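You operate a simulated robot arm through the tools that you are given. There is no shell and no other tool. Be economical: measure what you need, move in short steps, check, and stop when the job is done.

You run a simulated two-armed robot. Do the job below in one go: nothing can be reset, and whatever is moved stays where it is left.

## Task
Roll the dusty oranges into the rinse basket, dip them under water, lift it out and drain the rinse sink.
Fine: push the yellow gate down again; no dust is left; drain last and leave the drain open; the tap stays off; other oranges stay put.

It is judged by the outcome, as a careful person would: the job done as asked, and still so three seconds after it is handed in. It fails if anything else is knocked over, pushed out of place, dropped, spilled or broken.

## Robot
Two 6-joint arms with two-finger grippers on one trunk, on a base that drives. Base frame: it is fixed to the floor where the robot stands at the start and does not move with it; the origin is under the middle of the robot, x ahead of it, y to its left, z up. Units: mm, degrees, N and s.
The left shoulder is at the start at [30, 178, 1163], the right one opposite. With the tool pointing down near the work surface each hand reaches from about 600 to 680 mm from the robot's upright axis, wherever it stands, measured 20 degrees to its own side. Places, roughly: black drain lever [400, -100, 800]; blue tap knob [500, -300, 900]; inside of the rinse basket [700, -200, 800]; orange [750, -2000, 750]; rinse basket [700, -200, 900]; rinse sink [700, -200, 900]; yellow gate [700, 0, 1000]. Payload 2.54 kg a hand.
Tool frame (each hand has its own): the origin (TCP) lies between the finger pads and is the grasp point; the fingertips stand 30 mm ahead of it; z points along the fingers, y is the line along which they close. Largest opening 116 mm; the body of the gripper starts 95 mm behind the TCP.
Orientation is that of the tool frame in the base frame, as [roll, pitch, yaw] about the fixed x, y, z axes, in that order (R = Rz(yaw) Ry(pitch) Rx(roll)). With the fingers straight down and closing along the base's y, the tool's x points along the base's -x, its y along +y and its z along -z.

## Interface
- The arms move only by the tool play_rows. It takes "left_series", "right_series" or both (then of equal length, played together; a hand with none holds still); each is text: rows parted by semicolons, each of 7 numbers parted by spaces: the shift along the tool's x, y, z in mm, then the turn, a rotation vector about the tool's x, y, z in degrees, then the finger opening in mm, from 0 to 116. In form: x y z rx ry rz claw; .... A call has 1 to 12 rows; each row shifts and turns the commanded pose from where the row before left it, along the tool's axes as they then stand. A row lasts 0.2 s, in which the tool goes at most 50 mm and 8.6 degrees; a call with a longer step from one row to the next is refused whole, and so is a gripper value outside its range. Where a pose cannot be reached the arm comes as near as it can. A force on the tool above 90 N (or 10 N above the force at the start of the call, whichever is more), or a blocked arm, ends the call early, and 0.2 s more pass. Each finger travels about 153 mm/s and halts on what it meets, pressing with about 36 N; the grip force reading is that of the motor and also rises with nothing between the fingers. The clock runs only during rows and for 0.2 s after the last one: add rows that do not move to give the fingers time. The reply holds the time, the measured pose of the TCP, the force on the tool along the base axes, the opening and the grip force, in the units named above and with some noise, with the torque about the TCP (base axes, N m) and any sound that the robot's microphone picked up.
- Cameras (640 x 400 px; columns grow to the right, rows downward): "scene" is now at [35.3, -18.2, 1873.1]; the picture's right is [-0.28, -0.96, 0.00], its down [-0.82, 0.24, -0.51] and it looks along [0.49, -0.14, -0.86] (base axes); focal length 293 px, centre (320, 200). "left" rides on the left gripper at [69, 15, -122] in its tool frame; the picture's right is [-0.21, 0.98, 0.00], its down [-0.83, -0.18, -0.53] and it looks along [-0.52, -0.11, 0.85] (tool axes); focal length 251 px, centre (320, 200). "right" rides on the right gripper at [69, -15, -122] in its tool frame; the picture's right is [0.21, 0.98, 0.00], its down [-0.83, 0.18, -0.53] and it looks along [-0.52, 0.11, 0.85] (tool axes); focal length 251 px, centre (320, 200). There is no depth. A picture from a camera that has moved, and an enlarged one, comes with that camera's place and axes in the base frame and with its lens.
- grab_frame(camera): a new picture of that camera. It takes no simulated time.
- slide_trunk(by): slides the trunk up (or, below 0, down) by that many mm; the arms and the scene camera ride with it, the base frame stays. It gives what a move gives, with no picture.
- roll_base(legs): drives the robot by 1 to 6 legs, each [ahead, left, turn to the left] in mm, mm and degrees, along the robot's own axes; the way and the turn of a leg run together, so that a leg with both is an arc; at most 1500 mm and 180 degrees a leg. The arms and the cameras ride along, it lands a little off, and it stops where it bumps. It gives what a move gives.
- pan_tilt(pan, tilt): turns the head with the scene camera to pan (to the left, within 143 degrees either way) and tilt (down, from -29 to 69), counted from straight ahead of the robot. It gives what a move gives.
- close_up(camera, box): a new picture of the part [left, top, right, bottom] of that camera's present view, enlarged. It takes no simulated time.
- job_done(): hands the job in; it is judged then, once.

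Work in short steps. Places have to be worked out from the pictures, the camera data and where the tool is seen: move nearer, look again, correct. Check each grasp and each placing, and mend what went wrong. You have 120 turns and 100 pictures in all, those below and enlarged ones among them. Open the grippers and draw the arms clear of the work before you hand the job in, unless the task says otherwise; then end with one line.

The tools are called after "Request:" by a JSON object that holds its "op" and its "data". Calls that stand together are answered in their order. play_rows: Moves the arms, as the interface text tells. Its arguments: {"type":"object","properties":{"left_series":{"type":"string"},"right_series":{"type":"string"}},"required":[]} The other tools are called the same way: slide_trunk (by) slides the trunk up or down; roll_base (legs) drives the base; pan_tilt (pan, tilt) turns the head that bears the scene camera; grab_frame (camera) takes a picture; close_up (camera, box) takes an enlarged picture of a part of a camera's view; job_done () hands the job in.

At the start:

```text
time_s: 0.0
left_ee_pos: [440.8, 152.0, 1409.5]
left_orientation: [-179.9, 0.0, -179.9]
left_wrist_force: [0.5, 0.6, 0.3]
left_ft_torque: [0.05, -0.02, 0.01]
left_finger_gap: 116.1
left_grasp_force: 0.2
right_ee_pos: [489.9, -311.7, 1345.3]
right_orientation: [-180.0, 0.0, 180.0]
right_wrist_force: [-0.1, -0.3, -0.6]
right_ft_torque: [0.0, -0.02, 0.01]
right_finger_gap: 115.9
right_grasp_force: 0.0
trunk travel left (down, up): [-375.0, 165.0]
robot x, y, heading: [-1.3, -0.8, 0.2]
head pan, tilt: [-16.3, 59.1]
```

scene: 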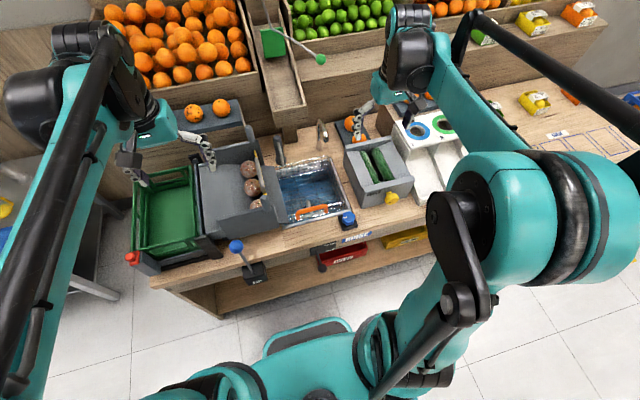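
right: 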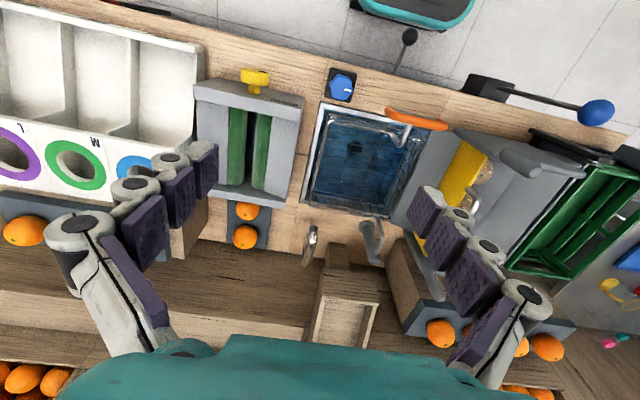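
left: 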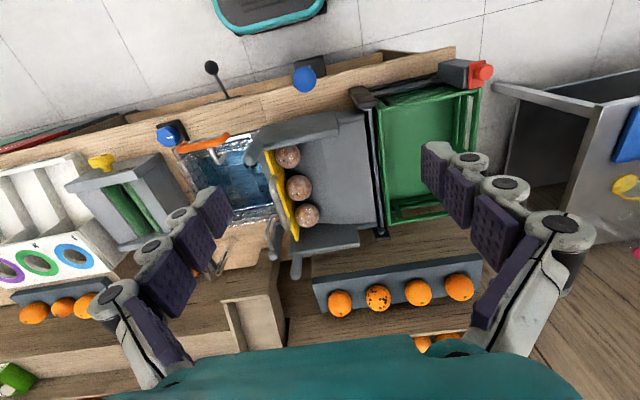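

The pictures show three dusty oranges held behind a yellow gate on a sloped ramp, with the sink containing water and an orange-handled basket to the right. I'll look closer first.

Request:
{"op": "close_up", "data": {"camera": "scene", "box": [180, 110, 380, 300]}}

Request:
{"op": "close_up", "data": {"camera": "left", "box": [140, 40, 400, 290]}}

Request:
{"op": "close_up", "data": {"camera": "right", "box": [290, 20, 630, 290]}}

```text
2.11 times, centred on (280, 205) of scene
camera zoom: at [35.3, -18.2, 1873.1], right [-0.28, -0.96, 0.0], down [-0.82, 0.24, -0.51], along [0.49, -0.14, -0.86], focal length 616 px, centre (404, 190)
```

zoom: 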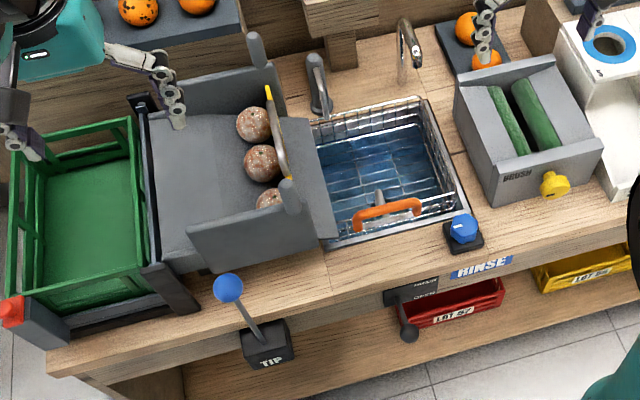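

```text
1.60 times, centred on (270, 165) of left
camera zoom: at [373.2, 165.9, 1531.1], right [0.21, 0.98, 0.0], down [0.83, -0.18, 0.53], along [0.52, -0.11, -0.85], focal length 402 px, centre (400, 256)
```

zoom: 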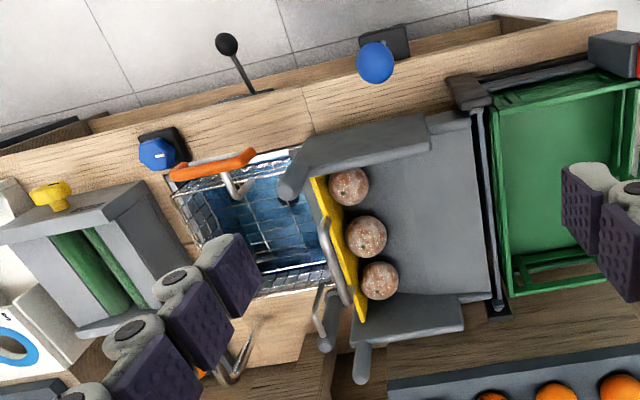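

```text
1.48 times, centred on (460, 155) of right
camera zoom: at [422.1, -325.2, 1468.4], right [-0.21, 0.98, 0.0], down [0.83, 0.18, 0.53], along [0.52, 0.11, -0.85], focal length 372 px, centre (113, 267)
```

zoom: 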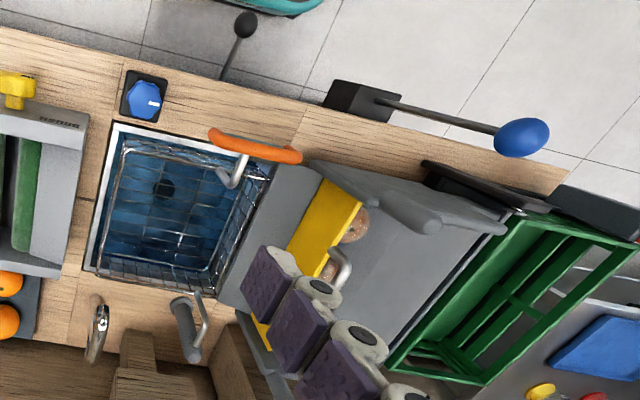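

The orange basket bail triangulates to about (503, -126, 991), running along y, and the gate handle to about (632, 18, 1063), running along x. I'll bring the right hand nearer for a better look at the sink.

Request:
{"op": "play_rows", "data": {"right_series": "10 30 30 0 0 0 116;10 30 40 0 0 0 116;10 25 40 0 0 0 116;10 25 40 0 0 0 116;0 0 0 0 0 0 116"}}

Request:
{"op": "grab_frame", "data": {"camera": "right"}}

Request:
{"op": "close_up", "data": {"camera": "right", "box": [200, 50, 500, 290]}}

```text
refused: row 2 steps farther than a row can; nothing moved
```

```text
93 pictures are left
camera right: at [422.1, -325.2, 1468.4], right [-0.21, 0.98, 0.0], down [0.83, 0.18, 0.53], along [0.52, 0.11, -0.85], focal length 251 px, centre (320, 200)
```

right: 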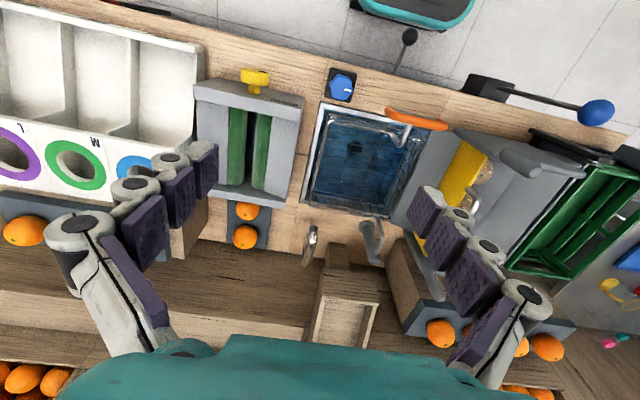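

```text
1.67 times, centred on (350, 170) of right
camera zoom: at [422.1, -325.2, 1468.4], right [-0.21, 0.98, 0.0], down [0.83, 0.18, 0.53], along [0.52, 0.11, -0.85], focal length 419 px, centre (270, 250)
```

zoom: 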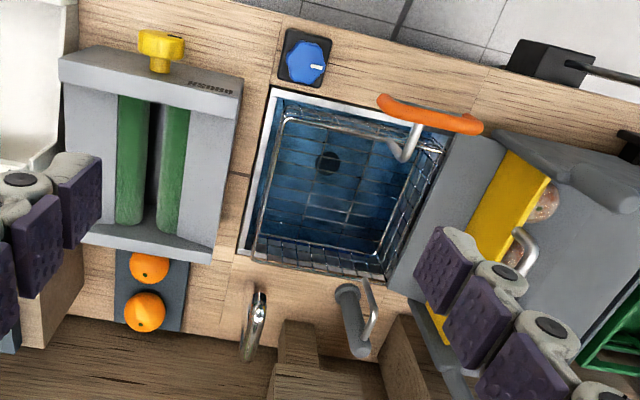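

The step was over the 50 mm limit; I repeat with smaller steps.

Request:
{"op": "play_rows", "data": {"right_series": "5 25 30 0 0 0 116;5 25 30 0 0 0 116;5 25 30 0 0 0 116;5 25 30 0 0 0 116;0 0 0 0 0 0 116"}}

Request:
{"op": "close_up", "data": {"camera": "right", "box": [200, 20, 500, 270]}}

```text
time_s: 1.2
left_ee_pos: [441.6, 151.6, 1409.3]
left_orientation: [-180.0, 0.0, -180.0]
left_wrist_force: [0.3, 0.5, -0.6]
left_ft_torque: [0.0, -0.01, 0.01]
left_finger_gap: 115.8
left_grasp_force: 0.0
right_ee_pos: [469.1, -211.4, 1225.9]
right_orientation: [179.9, 0.0, 180.0]
right_wrist_force: [-1.4, 0.0, 0.3]
right_ft_torque: [0.02, 0.01, 0.01]
right_finger_gap: 116.2
right_grasp_force: 0.1
trunk travel left (down, up): [-375.0, 165.0]
robot x, y, heading: [-2.3, -1.1, 0.1]
head pan, tilt: [-16.3, 59.1]
```

```text
1.60 times, centred on (350, 145) of right
camera zoom: at [401.4, -225.1, 1348.8], right [-0.21, 0.98, 0.0], down [0.83, 0.18, 0.53], along [0.52, 0.11, -0.85], focal length 402 px, centre (272, 288)
```

zoom: 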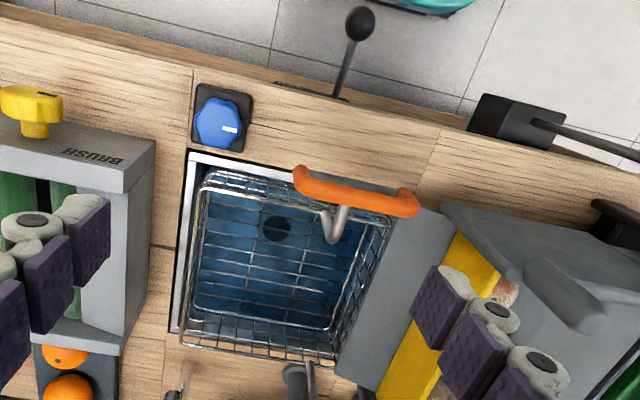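

I need the basket's height and the post by the far side, so I take a tight scene view.

Request:
{"op": "close_up", "data": {"camera": "scene", "box": [240, 110, 360, 240]}}

Request:
{"op": "close_up", "data": {"camera": "left", "box": [140, 100, 340, 300]}}

```text
3.08 times, centred on (300, 175) of scene
camera zoom: at [34.9, -19.0, 1873.1], right [-0.28, -0.96, 0.0], down [-0.82, 0.24, -0.51], along [0.49, -0.14, -0.86], focal length 901 px, centre (382, 277)
```

zoom: 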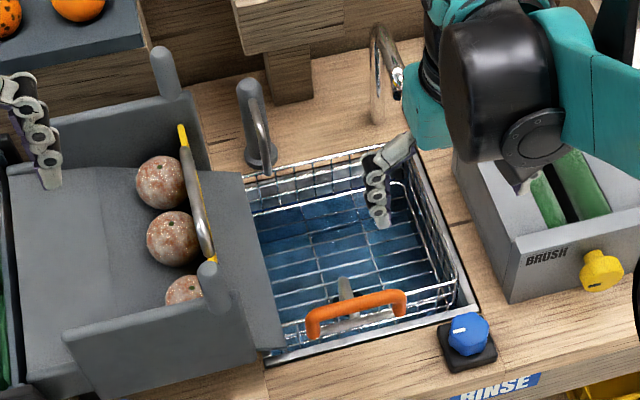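

```text
2.00 times, centred on (240, 200) of left
camera zoom: at [372.9, 165.2, 1531.3], right [0.21, 0.98, 0.0], down [0.83, -0.18, 0.53], along [0.52, -0.11, -0.85], focal length 503 px, centre (480, 200)
```

zoom: 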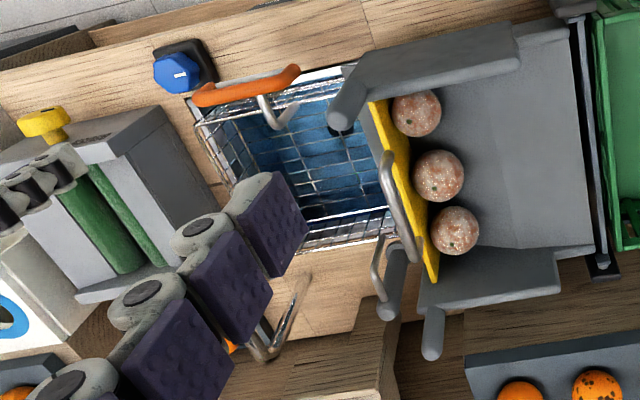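

Counter top is about z = 830 and the basket rim about z = 900. I want to understand the post with a silver loop behind the sink, so I zoom in on it.

Request:
{"op": "close_up", "data": {"camera": "right", "box": [250, 190, 410, 300]}}

Request:
{"op": "close_up", "data": {"camera": "scene", "box": [260, 120, 320, 170]}}

Request:
{"op": "close_up", "data": {"camera": "scene", "box": [220, 195, 360, 285]}}

```text
3.64 times, centred on (330, 245) of right
camera zoom: at [401.4, -225.1, 1348.8], right [-0.21, 0.98, 0.0], down [0.83, 0.18, 0.53], along [0.52, 0.11, -0.85], focal length 914 px, centre (284, 36)
```

zoom: 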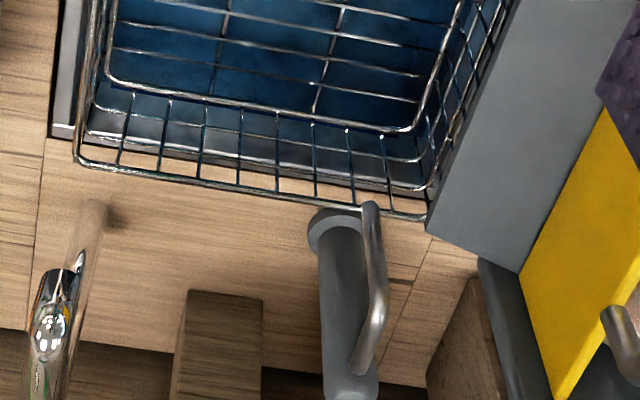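

```text
8.00 times, centred on (290, 145) of scene
camera zoom: at [34.9, -19.0, 1873.1], right [-0.28, -0.96, 0.0], down [-0.82, 0.24, -0.51], along [0.49, -0.14, -0.86], focal length 2342 px, centre (560, 640)
```

zoom: 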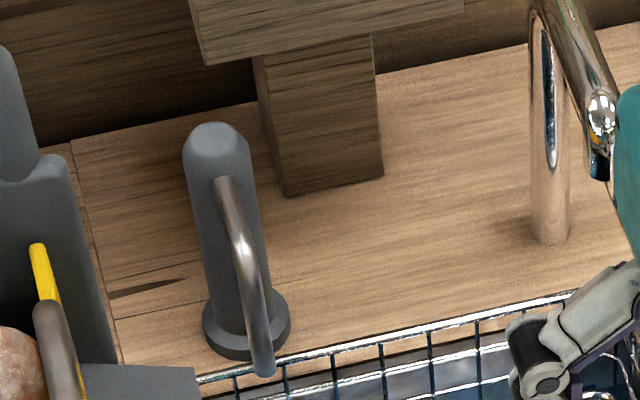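

```text
4.44 times, centred on (290, 240) of scene
camera zoom: at [34.9, -19.0, 1873.1], right [-0.28, -0.96, 0.0], down [-0.82, 0.24, -0.51], along [0.49, -0.14, -0.86], focal length 1301 px, centre (453, 22)
```

zoom: 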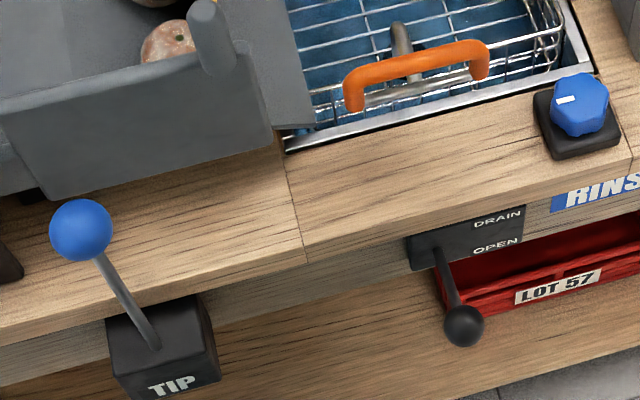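

The bail bar is joined to the basket's front rim by a riser near (566, -128). To see the post's hook in profile I tilt the right hand so its camera looks more level.

Request:
{"op": "play_rows", "data": {"right_series": "0 0 20 0 -8 0 116;0 0 20 0 -8 0 116;0 0 20 0 -8 0 116;0 0 20 0 -6 0 116;0 0 0 0 0 0 116"}}

Request:
{"op": "grab_frame", "data": {"camera": "right"}}

```text
time_s: 2.4
left_ee_pos: [441.0, 152.1, 1408.9]
left_orientation: [-180.0, 0.0, 179.9]
left_wrist_force: [0.4, 0.2, 0.0]
left_ft_torque: [-0.01, 0.0, 0.02]
left_finger_gap: 115.9
left_grasp_force: 0.0
right_ee_pos: [485.9, -210.4, 1149.9]
right_orientation: [179.9, 30.1, -180.0]
right_wrist_force: [-0.8, -0.6, 0.1]
right_ft_torque: [-0.04, 0.02, 0.01]
right_finger_gap: 115.9
right_grasp_force: 0.1
trunk travel left (down, up): [-375.0, 165.0]
robot x, y, heading: [3.1, 1.2, -0.1]
head pan, tilt: [-16.3, 59.1]
```

```text
85 pictures are left
camera right: at [366.3, -225.1, 1220.5], right [-0.19, 0.98, -0.11], down [0.45, 0.18, 0.88], along [0.88, 0.11, -0.47], focal length 251 px, centre (320, 200)
```

right: 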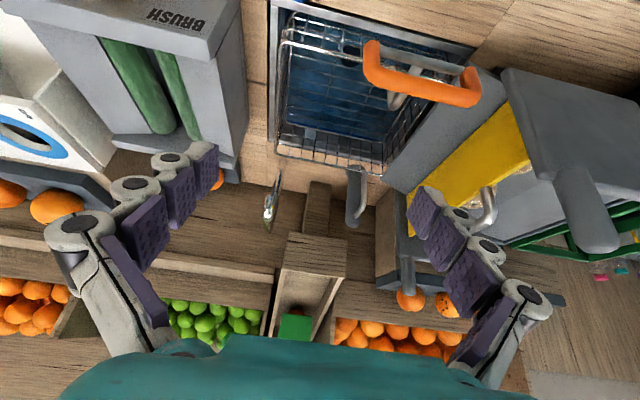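

Request:
{"op": "close_up", "data": {"camera": "right", "box": [250, 0, 530, 240]}}

```text
1.67 times, centred on (390, 120) of right
camera zoom: at [366.3, -225.1, 1220.5], right [-0.19, 0.98, -0.11], down [0.45, 0.18, 0.88], along [0.88, 0.11, -0.47], focal length 419 px, centre (203, 333)
```

zoom: 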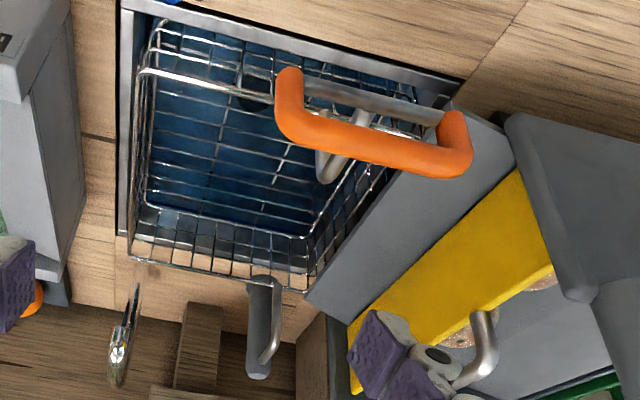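

The upside-down view shows the basket is a shallow tray (floor at about counter level, rim z ≈ 900) carried by a rod to the rear post, evidently a slide. Next I bring the left hand above the gate handle and look again.

Request:
{"op": "play_rows", "data": {"left_series": "-27 -19 25 0 0 0 116;-27 -19 25 0 0 0 116;-27 -19 25 0 0 0 116;-27 -19 25 0 0 0 116;-27 -19 25 0 0 0 116;-27 -19 25 0 0 0 116;0 0 0 0 0 0 116"}}

Request:
{"op": "close_up", "data": {"camera": "left", "box": [180, 40, 460, 240]}}

Request:
{"op": "grab_frame", "data": {"camera": "scene"}}

```text
time_s: 4.0
left_ee_pos: [602.0, 38.8, 1259.5]
left_orientation: [-180.0, 0.1, 180.0]
left_wrist_force: [0.0, 0.6, 0.1]
left_ft_torque: [-0.02, -0.05, 0.0]
left_finger_gap: 116.0
left_grasp_force: 0.0
right_ee_pos: [486.0, -209.5, 1150.7]
right_orientation: [180.0, 30.1, 180.0]
right_wrist_force: [-0.7, 0.5, 0.4]
right_ft_torque: [0.0, -0.01, -0.02]
right_finger_gap: 116.2
right_grasp_force: 0.0
trunk travel left (down, up): [-375.0, 165.0]
robot x, y, heading: [0.6, -0.5, 0.1]
head pan, tilt: [-16.3, 59.1]
```

```text
2.00 times, centred on (320, 140) of left
camera zoom: at [534.0, 52.7, 1380.7], right [0.21, 0.98, 0.0], down [0.83, -0.18, 0.53], along [0.52, -0.11, -0.85], focal length 503 px, centre (320, 320)
```

zoom: 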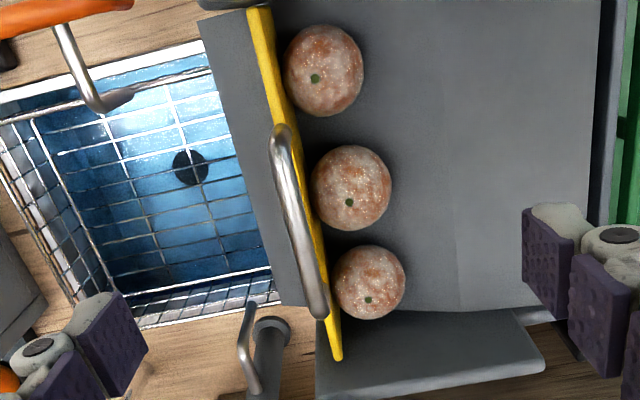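

```text
82 pictures are left
camera scene: at [33.5, -17.4, 1873.2], right [-0.28, -0.96, 0.0], down [-0.82, 0.24, -0.51], along [0.49, -0.14, -0.86], focal length 293 px, centre (320, 200)
```

scene: 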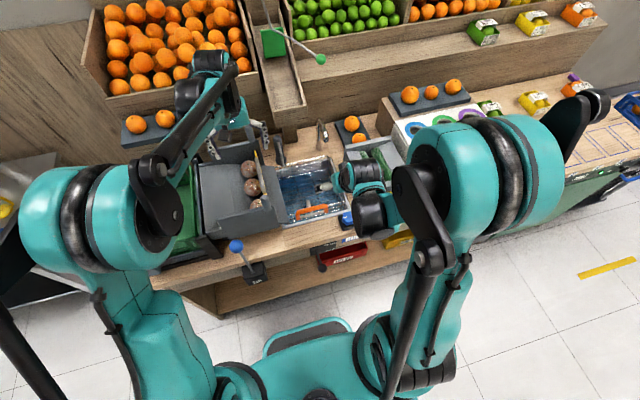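

The bar of the gate handle is along x at about (650, 13, 1055), right above the yellow plate. I lower the left hand around it.

Request:
{"op": "play_rows", "data": {"left_series": "-16 -9 30 0 0 0 116;-16 -9 30 0 0 0 116;-16 -8 30 0 0 0 116;0 0 35 0 0 0 116;0 0 35 0 0 0 116;0 0 0 0 0 0 116"}}

Request:
{"op": "grab_frame", "data": {"camera": "left"}}

```text
time_s: 5.4
left_ee_pos: [651.5, 12.9, 1099.5]
left_orientation: [180.0, 0.0, 180.0]
left_wrist_force: [-0.1, -0.6, -0.2]
left_ft_torque: [0.02, -0.02, -0.02]
left_finger_gap: 116.1
left_grasp_force: 0.1
right_ee_pos: [486.1, -209.8, 1149.0]
right_orientation: [180.0, 30.0, 179.9]
right_wrist_force: [0.5, -0.6, 0.2]
right_ft_torque: [-0.02, -0.03, 0.02]
right_finger_gap: 116.0
right_grasp_force: 0.1
trunk travel left (down, up): [-375.0, 165.0]
robot x, y, heading: [1.8, 0.8, 0.2]
head pan, tilt: [-16.3, 59.1]
```

```text
81 pictures are left
camera left: at [582.1, 26.3, 1220.4], right [0.21, 0.98, 0.0], down [0.83, -0.18, 0.53], along [0.52, -0.11, -0.85], focal length 251 px, centre (320, 200)
```

left: 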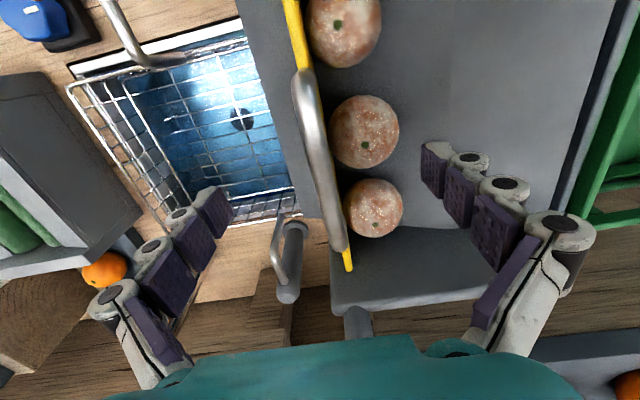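

The bar lies between z 1055 and 1090 by different pairs of views; I lower to 1072 and close on it.

Request:
{"op": "play_rows", "data": {"left_series": "0 0 14 0 0 0 116;0 0 14 0 0 0 90;0 0 0 0 0 0 50;0 0 0 0 0 0 20;0 0 0 0 0 0 5;0 0 0 0 0 0 5;0 0 0 0 0 0 5"}}

Request:
{"op": "grab_frame", "data": {"camera": "left"}}

```text
time_s: 7.0
left_ee_pos: [652.1, 13.6, 1071.1]
left_orientation: [180.0, 0.0, 180.0]
left_wrist_force: [-1.0, 7.0, -1.9]
left_ft_torque: [-0.05, 0.22, 0.02]
left_finger_gap: 12.0
left_grasp_force: 37.4
right_ee_pos: [487.6, -210.5, 1148.6]
right_orientation: [179.9, 29.9, -180.0]
right_wrist_force: [0.0, 0.4, 0.2]
right_ft_torque: [0.03, 0.01, 0.01]
right_finger_gap: 116.2
right_grasp_force: 0.1
trunk travel left (down, up): [-375.0, 165.0]
robot x, y, heading: [-1.7, -0.8, 0.0]
head pan, tilt: [-16.3, 59.1]
```

```text
80 pictures are left
camera left: at [583.6, 27.5, 1193.2], right [0.21, 0.98, 0.0], down [0.83, -0.18, 0.53], along [0.52, -0.11, -0.85], focal length 251 px, centre (320, 200)
```

left: 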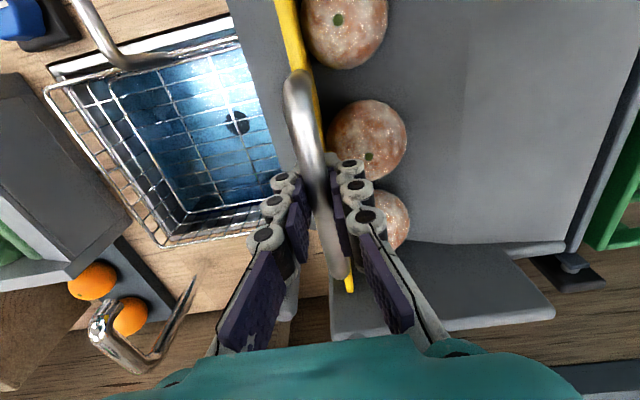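

The bar is held (gap 12 mm). I lift the gate straight up 100 mm and watch.

Request:
{"op": "play_rows", "data": {"left_series": "0 0 -15 0 0 0 5;0 0 -20 0 0 0 5;0 0 -25 0 0 0 5;0 0 -25 0 0 0 5;0 0 -20 0 0 0 5;0 0 0 0 0 0 5"}}

Request:
{"op": "grab_frame", "data": {"camera": "left"}}

Request:
{"op": "close_up", "data": {"camera": "scene", "box": [180, 110, 380, 300]}}

```text
time_s: 8.4
left_ee_pos: [654.1, 13.7, 1176.7]
left_orientation: [180.0, 0.1, 180.0]
left_wrist_force: [-3.8, 11.5, -23.0]
left_ft_torque: [0.06, -0.66, -0.01]
left_finger_gap: 12.7
left_grasp_force: 39.3
right_ee_pos: [489.0, -208.5, 1148.5]
right_orientation: [-179.9, 29.9, -179.9]
right_wrist_force: [0.3, 0.2, 0.2]
right_ft_torque: [-0.04, 0.01, 0.02]
right_finger_gap: 116.0
right_grasp_force: 0.1
trunk travel left (down, up): [-375.0, 165.0]
robot x, y, heading: [1.1, -1.5, -0.2]
head pan, tilt: [-16.3, 59.1]
```

```text
79 pictures are left
camera left: at [585.5, 27.6, 1297.8], right [0.21, 0.98, 0.0], down [0.83, -0.18, 0.53], along [0.52, -0.11, -0.85], focal length 251 px, centre (320, 200)
```

left: 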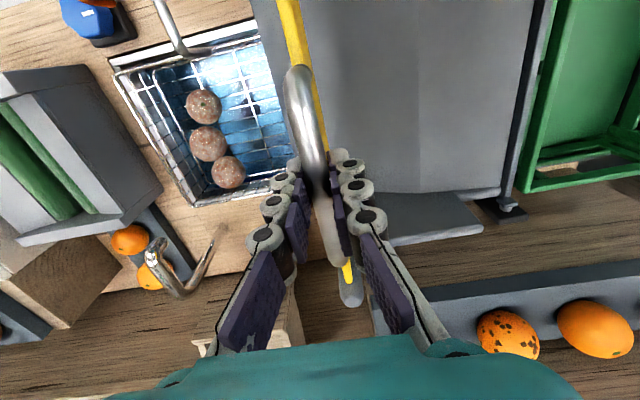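

```text
2.11 times, centred on (280, 205) of scene
camera zoom: at [37.6, -15.8, 1873.1], right [-0.28, -0.96, 0.0], down [-0.82, 0.24, -0.51], along [0.49, -0.14, -0.86], focal length 616 px, centre (404, 190)
```

zoom: 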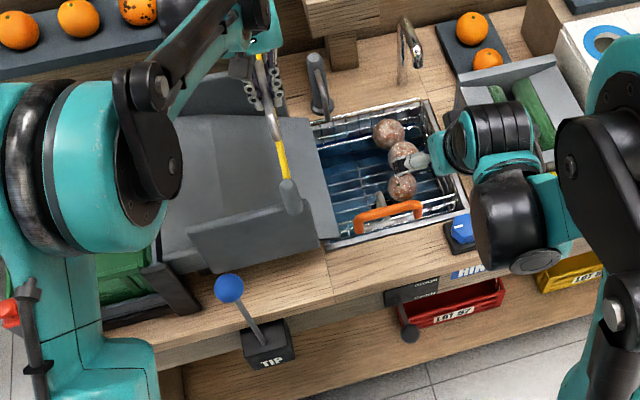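

All three oranges are in the basket. Now I push the gate back down to its stop.

Request:
{"op": "play_rows", "data": {"left_series": "0 0 20 0 0 0 5;0 0 25 0 0 0 5;0 0 25 0 0 0 5;0 0 20 0 0 0 5;0 0 15 0 0 0 5;0 0 4 0 0 0 5;0 0 0 0 0 0 5"}}

Request:
{"op": "grab_frame", "data": {"camera": "left"}}

```text
time_s: 10.0
left_ee_pos: [650.6, 13.2, 1066.1]
left_orientation: [-180.0, 0.0, 180.0]
left_wrist_force: [-4.6, 12.1, -1.3]
left_ft_torque: [-0.07, -0.02, 0.0]
left_finger_gap: 12.9
left_grasp_force: 6.3
right_ee_pos: [485.8, -210.2, 1150.6]
right_orientation: [-179.9, 30.0, -180.0]
right_wrist_force: [-0.4, 0.1, -1.0]
right_ft_torque: [0.02, -0.01, 0.02]
right_finger_gap: 115.9
right_grasp_force: 0.1
trunk travel left (down, up): [-375.0, 165.0]
robot x, y, heading: [-1.0, -0.2, 0.1]
head pan, tilt: [-16.3, 59.1]
```

```text
77 pictures are left
camera left: at [581.8, 27.1, 1188.8], right [0.21, 0.98, 0.0], down [0.83, -0.18, 0.53], along [0.52, -0.12, -0.85], focal length 251 px, centre (320, 200)
```

left: 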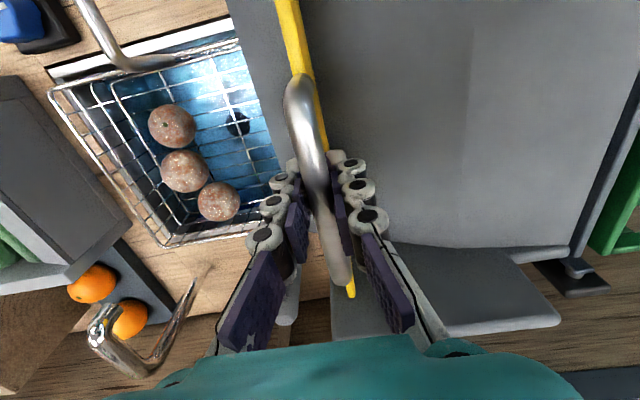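

It looks down, but I'll press 8 mm more to confirm it meets the stop, then release.

Request:
{"op": "play_rows", "data": {"left_series": "0 0 4 0 0 0 5;0 0 4 0 0 0 5;0 0 0 0 0 0 5"}}

Request:
{"op": "grab_frame", "data": {"camera": "left"}}

```text
time_s: 10.8
left_ee_pos: [651.7, 12.3, 1059.4]
left_orientation: [-179.9, 0.0, 180.0]
left_wrist_force: [-0.8, 11.4, 4.0]
left_ft_torque: [-0.15, 0.0, 0.03]
left_finger_gap: 12.2
left_grasp_force: 4.9
right_ee_pos: [486.2, -209.9, 1149.6]
right_orientation: [-179.9, 30.0, 180.0]
right_wrist_force: [0.9, 0.2, -0.1]
right_ft_torque: [-0.01, -0.02, -0.01]
right_finger_gap: 115.9
right_grasp_force: 0.0
trunk travel left (down, up): [-375.0, 165.0]
robot x, y, heading: [-0.3, 3.2, 0.2]
head pan, tilt: [-16.3, 59.1]
```

```text
76 pictures are left
camera left: at [582.8, 27.4, 1181.1], right [0.21, 0.98, 0.0], down [0.83, -0.18, 0.53], along [0.52, -0.12, -0.85], focal length 251 px, centre (320, 200)
```

left: 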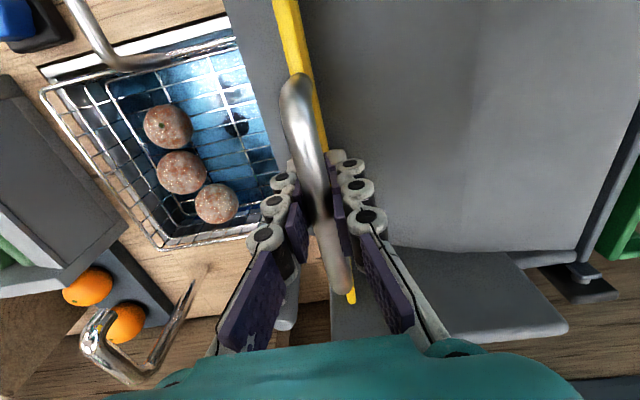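

Little resistance, perhaps sliding on the bar. I open, raise to the height of the earlier reference picture (1099) and compare.

Request:
{"op": "play_rows", "data": {"left_series": "0 0 0 0 0 0 60;0 0 0 0 0 0 116;0 0 0 0 0 0 116;0 0 20 0 0 0 116;0 0 -20 0 0 0 116;0 0 -20 0 0 0 116;0 0 -20 0 0 0 116;0 0 0 0 0 0 116"}}

Request:
{"op": "grab_frame", "data": {"camera": "left"}}

```text
time_s: 12.6
left_ee_pos: [651.3, 11.1, 1098.9]
left_orientation: [180.0, 0.0, 180.0]
left_wrist_force: [0.4, 0.2, -0.2]
left_ft_torque: [0.02, 0.0, -0.01]
left_finger_gap: 115.9
left_grasp_force: 0.1
right_ee_pos: [487.5, -211.6, 1149.2]
right_orientation: [180.0, 30.0, 180.0]
right_wrist_force: [-0.4, 0.2, 0.1]
right_ft_torque: [0.0, -0.01, 0.0]
right_finger_gap: 116.3
right_grasp_force: 0.0
trunk travel left (down, up): [-375.0, 165.0]
robot x, y, heading: [-0.9, 1.9, 0.3]
head pan, tilt: [-16.3, 59.1]
```

```text
75 pictures are left
camera left: at [582.6, 25.7, 1220.9], right [0.21, 0.98, 0.0], down [0.83, -0.18, 0.53], along [0.52, -0.11, -0.85], focal length 251 px, centre (320, 200)
```

left: 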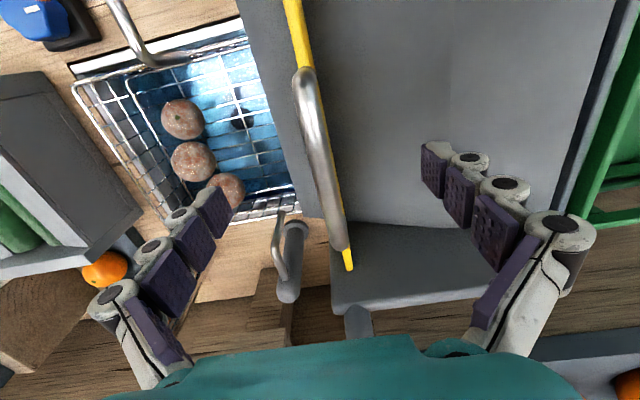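

The gate handle matches the reference picture exactly, so the gate is fully down. I retract the left hand and bring the right hand upright above the orange bail.

Request:
{"op": "play_rows", "data": {"left_series": "0 0 -45 0 0 0 116;0 0 -45 0 0 0 116;20 30 -30 0 0 0 116;20 30 -30 0 0 0 116;30 35 0 0 0 0 116;30 35 0 0 0 0 116", "right_series": "0 10 -5 0 7.5 0 116;0 15 -5 0 7.5 0 116;0 15 -5 0 7.5 0 116;0 20 0 0 7.5 0 116;-8 10 0 0 0 0 116;-8 10 0 0 0 0 116"}}

Request:
{"op": "grab_frame", "data": {"camera": "right"}}

```text
time_s: 14.0
left_ee_pos: [548.6, 144.4, 1249.5]
left_orientation: [-179.9, 0.0, -180.0]
left_wrist_force: [0.4, 0.6, 0.9]
left_ft_torque: [-0.01, -0.03, 0.02]
left_finger_gap: 116.1
left_grasp_force: 0.0
right_ee_pos: [495.7, -129.2, 1164.0]
right_orientation: [-179.9, 0.0, 180.0]
right_wrist_force: [-0.3, 0.2, -0.4]
right_ft_torque: [-0.07, 0.03, -0.01]
right_finger_gap: 116.1
right_grasp_force: 0.0
trunk travel left (down, up): [-375.0, 165.0]
robot x, y, heading: [0.5, -1.7, 0.1]
head pan, tilt: [-16.3, 59.1]
```

```text
74 pictures are left
camera right: at [427.0, -142.9, 1285.9], right [-0.21, 0.98, 0.0], down [0.83, 0.18, 0.53], along [0.52, 0.11, -0.85], focal length 251 px, centre (320, 200)
```

right: 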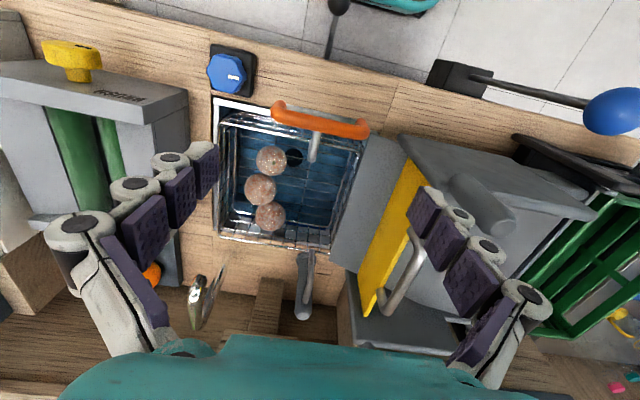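

Request:
{"op": "close_up", "data": {"camera": "right", "box": [190, 70, 410, 260]}}

Request:
{"op": "close_up", "data": {"camera": "scene", "box": [250, 150, 370, 240]}}

Request:
{"op": "close_up", "data": {"camera": "left", "box": [0, 0, 320, 200]}}

```text
2.11 times, centred on (300, 165) of right
camera zoom: at [427.0, -142.9, 1285.9], right [-0.21, 0.98, 0.0], down [0.83, 0.18, 0.53], along [0.52, 0.11, -0.85], focal length 529 px, centre (362, 274)
```

zoom: 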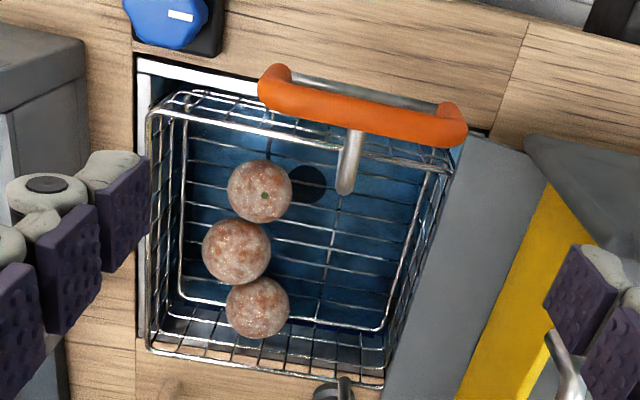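

```text
4.44 times, centred on (310, 195) of scene
camera zoom: at [33.6, -15.8, 1873.2], right [-0.28, -0.96, 0.0], down [-0.82, 0.24, -0.52], along [0.49, -0.15, -0.86], focal length 1301 px, centre (364, 222)
```

zoom: 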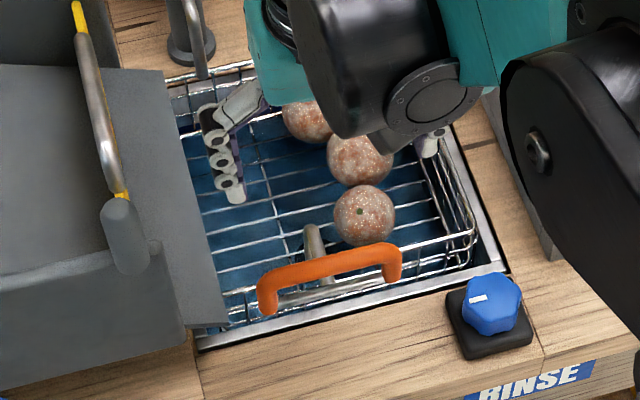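

```text
2.00 times, centred on (160, 100) of left
camera zoom: at [480.8, 157.8, 1371.1], right [0.22, 0.98, 0.0], down [0.83, -0.18, 0.53], along [0.52, -0.12, -0.84], focal length 503 px, centre (640, 400)
```

zoom: 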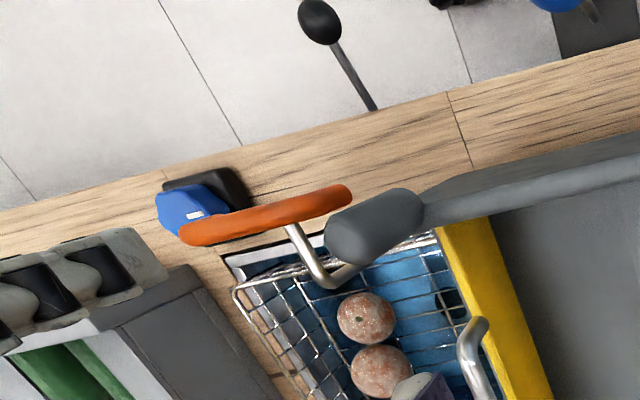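

The orange bar is a raised U whose stem joins below it, so I can grip the bar at mid-length with just the fingertips around it. I turn the right hand 90° so that the fingers close along x.

Request:
{"op": "play_rows", "data": {"right_series": "0 0 0 0 0 -8.2 116;0 0 0 0 0 -8.2 116;0 0 0 0 0 -8.2 116;0 0 0 0 0 -8.2 116;0 0 0 0 0 -8.2 116;0 0 0 0 0 -8.2 116;0 0 0 0 0 -8.2 116;0 0 0 0 0 -8.2 116;0 0 0 0 0 -8.2 116;0 0 0 0 0 -8.2 116;0 0 0 0 0 -8 116;0 0 0 0 0 0 116"}}

Request:
{"op": "grab_frame", "data": {"camera": "right"}}

```text
time_s: 16.6
left_ee_pos: [551.3, 142.4, 1249.2]
left_orientation: [180.0, 0.0, -179.9]
left_wrist_force: [-0.3, -0.3, 0.3]
left_ft_torque: [0.0, -0.02, 0.02]
left_finger_gap: 116.1
left_grasp_force: 0.1
right_ee_pos: [497.5, -130.1, 1162.6]
right_orientation: [179.9, -0.1, -89.9]
right_wrist_force: [0.5, -0.2, -0.2]
right_ft_torque: [0.0, -0.01, 0.0]
right_finger_gap: 116.1
right_grasp_force: 0.0
trunk travel left (down, up): [-375.0, 165.0]
robot x, y, heading: [1.4, 2.3, 0.2]
head pan, tilt: [-16.3, 59.1]
```

```text
70 pictures are left
camera right: at [513.3, -199.3, 1284.7], right [-0.98, -0.22, 0.0], down [-0.18, 0.83, 0.53], along [-0.12, 0.52, -0.85], focal length 251 px, centre (320, 200)
```

right: 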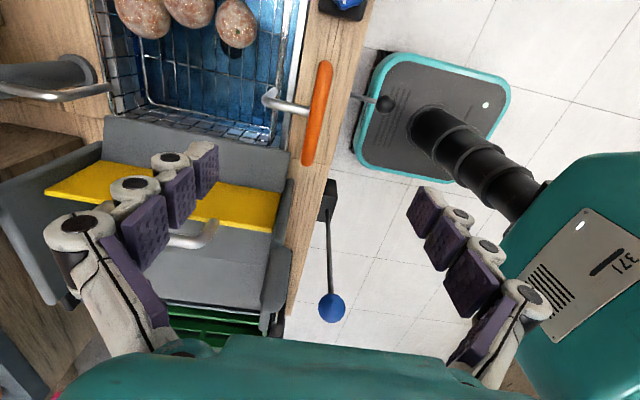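

The bar sits at about (501, -130, 991), centred between the fingers. I lower to 40 mm above and recheck.

Request:
{"op": "play_rows", "data": {"right_series": "0 -1 40 0 0 0 116;0 -1 40 0 0 0 116;0 -1 35 0 0 0 80;0 0 10 0 0 0 60;0 0 0 0 0 0 60"}}

Request:
{"op": "grab_frame", "data": {"camera": "right"}}

```text
time_s: 17.8
left_ee_pos: [550.6, 143.3, 1248.8]
left_orientation: [-180.0, 0.0, 180.0]
left_wrist_force: [0.3, 0.2, 0.3]
left_ft_torque: [0.02, 0.02, -0.02]
left_finger_gap: 116.0
left_grasp_force: 0.0
right_ee_pos: [500.3, -130.0, 1037.9]
right_orientation: [180.0, -0.1, -90.0]
right_wrist_force: [0.2, 0.0, -0.7]
right_ft_torque: [-0.01, 0.02, 0.0]
right_finger_gap: 59.9
right_grasp_force: 0.1
trunk travel left (down, up): [-375.0, 165.0]
robot x, y, heading: [0.7, -2.2, -0.1]
head pan, tilt: [-16.3, 59.1]
```

```text
69 pictures are left
camera right: at [515.7, -198.8, 1159.4], right [-0.98, -0.21, 0.0], down [-0.18, 0.83, 0.53], along [-0.11, 0.52, -0.85], focal length 251 px, centre (320, 200)
```

right: 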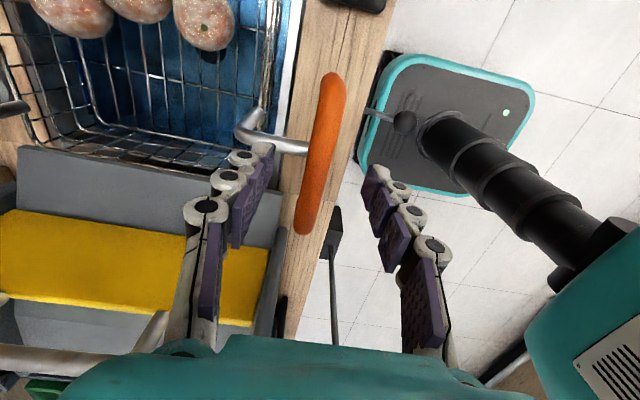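

The stem attaches near mid-bar, so I shift 24 mm to -y (nearer the basket's own centre), lower around the bar and close.

Request:
{"op": "play_rows", "data": {"right_series": "24 -1 0 0 0 0 60;0 -1 20 0 0 0 60;0 0 20 0 0 0 60;0 0 0 0 0 0 30;0 0 0 0 0 0 5;0 0 0 0 0 0 5;0 0 0 0 0 0 5"}}

Request:
{"op": "grab_frame", "data": {"camera": "right"}}

```text
time_s: 19.4
left_ee_pos: [551.3, 142.1, 1248.7]
left_orientation: [180.0, -0.1, 180.0]
left_wrist_force: [-0.3, 0.2, -0.1]
left_ft_torque: [0.0, 0.01, 0.0]
left_finger_gap: 116.2
left_grasp_force: 0.1
right_ee_pos: [501.6, -156.1, 996.0]
right_orientation: [-180.0, -0.1, -90.0]
right_wrist_force: [3.7, -3.3, 2.4]
right_ft_torque: [-0.08, -0.05, 0.11]
right_finger_gap: 13.9
right_grasp_force: 40.2
trunk travel left (down, up): [-375.0, 165.0]
robot x, y, heading: [1.6, 0.3, 0.2]
head pan, tilt: [-16.3, 59.1]
```

```text
68 pictures are left
camera right: at [517.6, -223.7, 1119.4], right [-0.98, -0.21, 0.0], down [-0.18, 0.83, 0.53], along [-0.11, 0.52, -0.85], focal length 251 px, centre (320, 200)
```

right: 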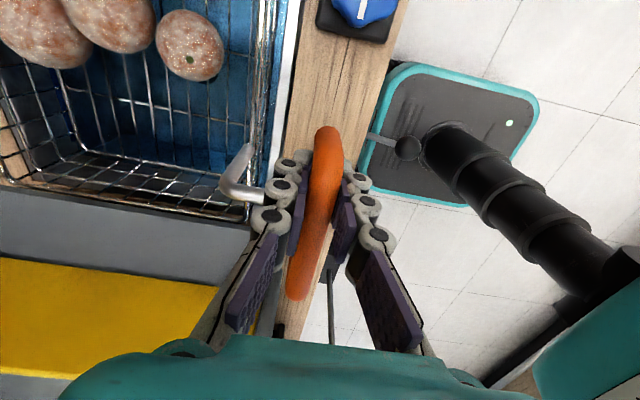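

The bar is held (gap 14). I probe by moving down 24 mm and read the force.

Request:
{"op": "play_rows", "data": {"right_series": "0 0 8 0 0 0 5;0 0 8 0 0 0 5;0 0 8 0 0 0 5;0 0 0 0 0 0 5"}}

Request:
{"op": "grab_frame", "data": {"camera": "right"}}

Request:
{"op": "grab_frame", "data": {"camera": "left"}}

```text
time_s: 20.4
left_ee_pos: [551.0, 141.6, 1246.9]
left_orientation: [-180.0, 0.1, -180.0]
left_wrist_force: [0.0, 0.6, 0.2]
left_ft_torque: [-0.01, -0.01, -0.01]
left_finger_gap: 116.2
left_grasp_force: 0.0
right_ee_pos: [501.4, -155.0, 972.8]
right_orientation: [180.0, 0.0, -90.0]
right_wrist_force: [5.7, -6.5, 5.3]
right_ft_torque: [-0.35, -0.13, 0.14]
right_finger_gap: 14.0
right_grasp_force: 39.0
trunk travel left (down, up): [-375.0, 165.0]
robot x, y, heading: [-1.1, -1.4, -0.0]
head pan, tilt: [-16.3, 59.1]
```

```text
67 pictures are left
camera right: at [517.6, -223.7, 1095.0], right [-0.98, -0.21, 0.0], down [-0.18, 0.83, 0.53], along [-0.11, 0.52, -0.85], focal length 251 px, centre (320, 200)
```

right: 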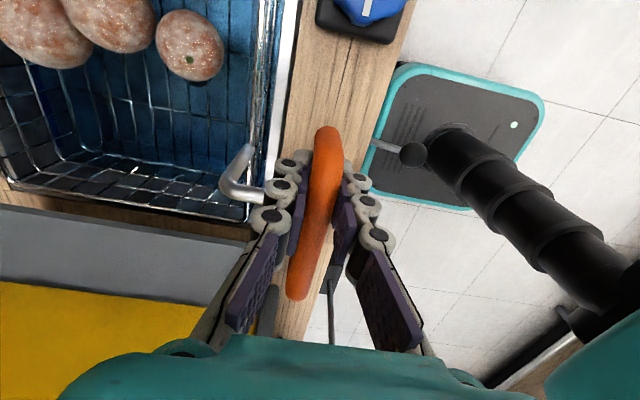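

```text
66 pictures are left
camera left: at [482.8, 155.2, 1370.6], right [0.21, 0.98, 0.0], down [0.83, -0.18, 0.53], along [0.52, -0.11, -0.85], focal length 251 px, centre (320, 200)
```

left: 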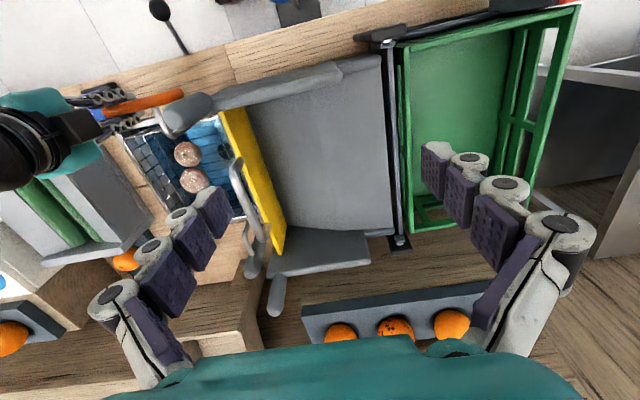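

The basket glides down with the hand at small force. I continue down slowly another 50 mm.

Request:
{"op": "play_rows", "data": {"right_series": "0 0 7 0 0 0 5;0 0 7 0 0 0 5;0 0 7 0 0 0 5;0 0 7 0 0 0 5;0 0 7 0 0 0 5;0 0 7 0 0 0 5;0 0 7 0 0 0 5;0 0 0 0 0 0 5"}}

Request:
{"op": "grab_frame", "data": {"camera": "right"}}

Request:
{"op": "close_up", "data": {"camera": "scene", "box": [240, 130, 380, 230]}}

```text
time_s: 22.2
left_ee_pos: [540.5, 141.0, 1253.5]
left_orientation: [179.9, 0.4, 180.0]
left_wrist_force: [-0.1, 0.2, -1.1]
left_ft_torque: [-0.01, 0.01, -0.03]
left_finger_gap: 116.0
left_grasp_force: 0.2
right_ee_pos: [501.4, -155.6, 934.4]
right_orientation: [179.2, 0.0, -90.0]
right_wrist_force: [-78.3, -9.8, 7.6]
right_ft_torque: [0.63, -0.5, -0.18]
right_finger_gap: 13.7
right_grasp_force: 40.8
right hand out of reach, approached as far as the arm can: row 4, 5, 6, 7
trunk travel left (down, up): [-375.0, 165.0]
robot x, y, heading: [2.2, -0.5, 0.1]
head pan, tilt: [-16.3, 59.1]
```

```text
65 pictures are left
camera right: at [519.4, -223.8, 1057.4], right [-0.98, -0.21, 0.01], down [-0.17, 0.83, 0.54], along [-0.13, 0.52, -0.84], focal length 251 px, centre (320, 200)
```

right: 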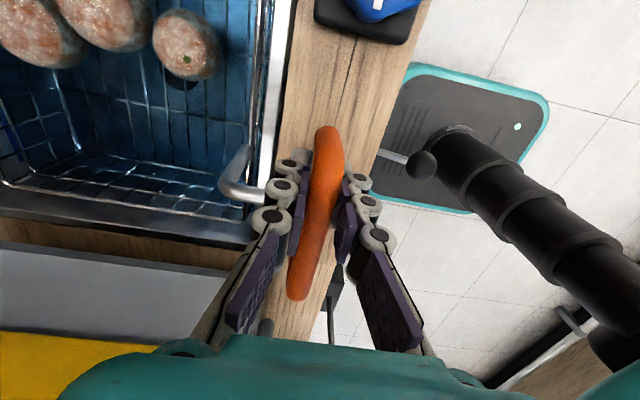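

```text
4.00 times, centred on (310, 180) of scene
camera zoom: at [21.0, -19.8, 1873.3], right [-0.28, -0.96, 0.0], down [-0.82, 0.24, -0.52], along [0.5, -0.14, -0.85], focal length 1171 px, centre (360, 280)
```

zoom: 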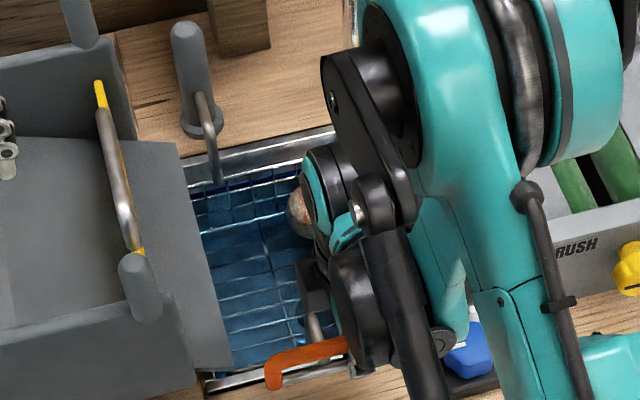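

The arm ran out of downward reach and strains in x, so I back off 14 mm and then lower with the trunk instead.

Request:
{"op": "play_rows", "data": {"right_series": "0 0 -8 0 0 0 5;0 0 -8 0 0 0 5;0 0 -8 0 0 0 5;0 0 0 0 0 0 5"}}

Request:
{"op": "slide_trunk", "data": {"by": -20}}

```text
time_s: 23.2
left_ee_pos: [546.4, 141.3, 1249.8]
left_orientation: [-179.9, 0.2, -180.0]
left_wrist_force: [0.1, -0.2, 0.0]
left_ft_torque: [-0.02, -0.02, 0.02]
left_finger_gap: 116.3
left_grasp_force: 0.0
right_ee_pos: [511.3, -153.9, 957.9]
right_orientation: [179.9, 0.0, -90.0]
right_wrist_force: [-37.3, -6.0, -3.7]
right_ft_torque: [0.2, -0.3, -0.03]
right_finger_gap: 30.5
right_grasp_force: 18.6
trunk travel left (down, up): [-375.0, 165.0]
robot x, y, heading: [2.0, -1.2, 0.2]
head pan, tilt: [-16.3, 59.1]
```

```text
time_s: 23.9
left_ee_pos: [547.5, 141.5, 1229.6]
left_orientation: [-179.9, 0.2, -180.0]
left_wrist_force: [1.1, 0.3, -0.4]
left_ft_torque: [0.02, -0.01, -0.04]
left_finger_gap: 115.8
left_grasp_force: 0.0
right_ee_pos: [511.7, -154.7, 936.1]
right_orientation: [179.8, 0.1, -90.0]
right_wrist_force: [-38.0, -2.3, -6.1]
right_ft_torque: [-0.21, -0.34, -0.05]
right_finger_gap: 31.3
right_grasp_force: 18.6
trunk travel left (down, up): [-355.0, 185.0]
robot x, y, heading: [-0.1, -0.6, -0.1]
head pan, tilt: [-16.3, 59.1]
```

The gap widened to 31 mm with a sideways force; something changed in the grip. I look.

Request:
{"op": "grab_frame", "data": {"camera": "right"}}

Request:
{"op": "grab_frame", "data": {"camera": "left"}}

```text
63 pictures are left
camera right: at [527.0, -222.5, 1059.0], right [-0.98, -0.22, 0.0], down [-0.18, 0.83, 0.53], along [-0.12, 0.52, -0.84], focal length 251 px, centre (320, 200)
```

right: 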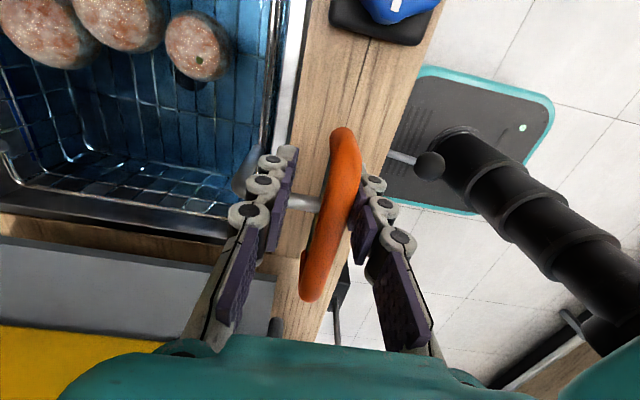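

```text
62 pictures are left
camera left: at [478.4, 155.8, 1352.0], right [0.21, 0.98, 0.0], down [0.82, -0.18, 0.54], along [0.52, -0.11, -0.84], focal length 251 px, centre (320, 200)
```

left: 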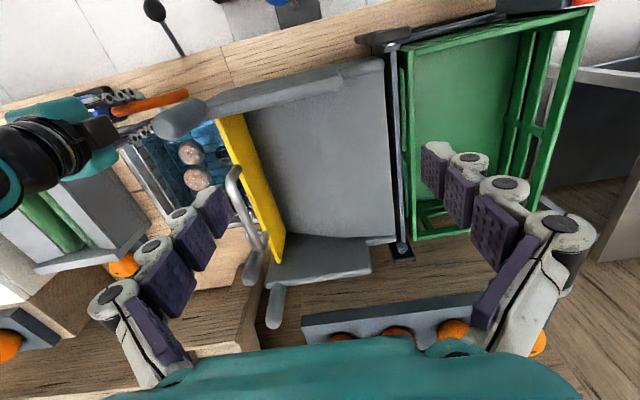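

The hand ended 10 mm too far in +x, pressing only one finger on the bar. I shift back 10 mm in -x and let the grip close.

Request:
{"op": "play_rows", "data": {"right_series": "0 5 0 0 0 0 5;0 5 0 0 0 0 5;0 0 0 0 0 0 5;0 0 0 0 0 0 5"}}

Request:
{"op": "grab_frame", "data": {"camera": "right"}}

```text
time_s: 24.9
left_ee_pos: [549.9, 142.6, 1229.4]
left_orientation: [180.0, 0.1, -180.0]
left_wrist_force: [0.7, 0.6, 0.3]
left_ft_torque: [0.0, 0.03, 0.0]
left_finger_gap: 116.0
left_grasp_force: 0.0
right_ee_pos: [504.2, -155.0, 936.0]
right_orientation: [-180.0, 0.0, -90.0]
right_wrist_force: [-18.9, 3.7, 2.1]
right_ft_torque: [0.16, -0.15, -0.02]
right_finger_gap: 17.8
right_grasp_force: 9.4
trunk travel left (down, up): [-355.0, 185.0]
robot x, y, heading: [3.5, -3.2, 0.3]
head pan, tilt: [-16.3, 59.1]
```

```text
61 pictures are left
camera right: at [519.6, -222.5, 1058.9], right [-0.98, -0.21, 0.0], down [-0.18, 0.83, 0.53], along [-0.11, 0.52, -0.85], focal length 251 px, centre (320, 200)
```

right: 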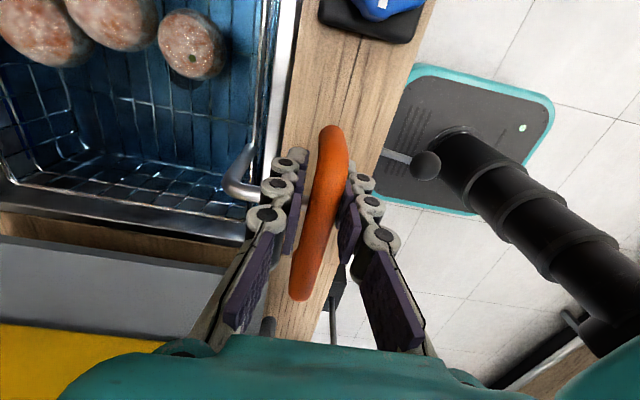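

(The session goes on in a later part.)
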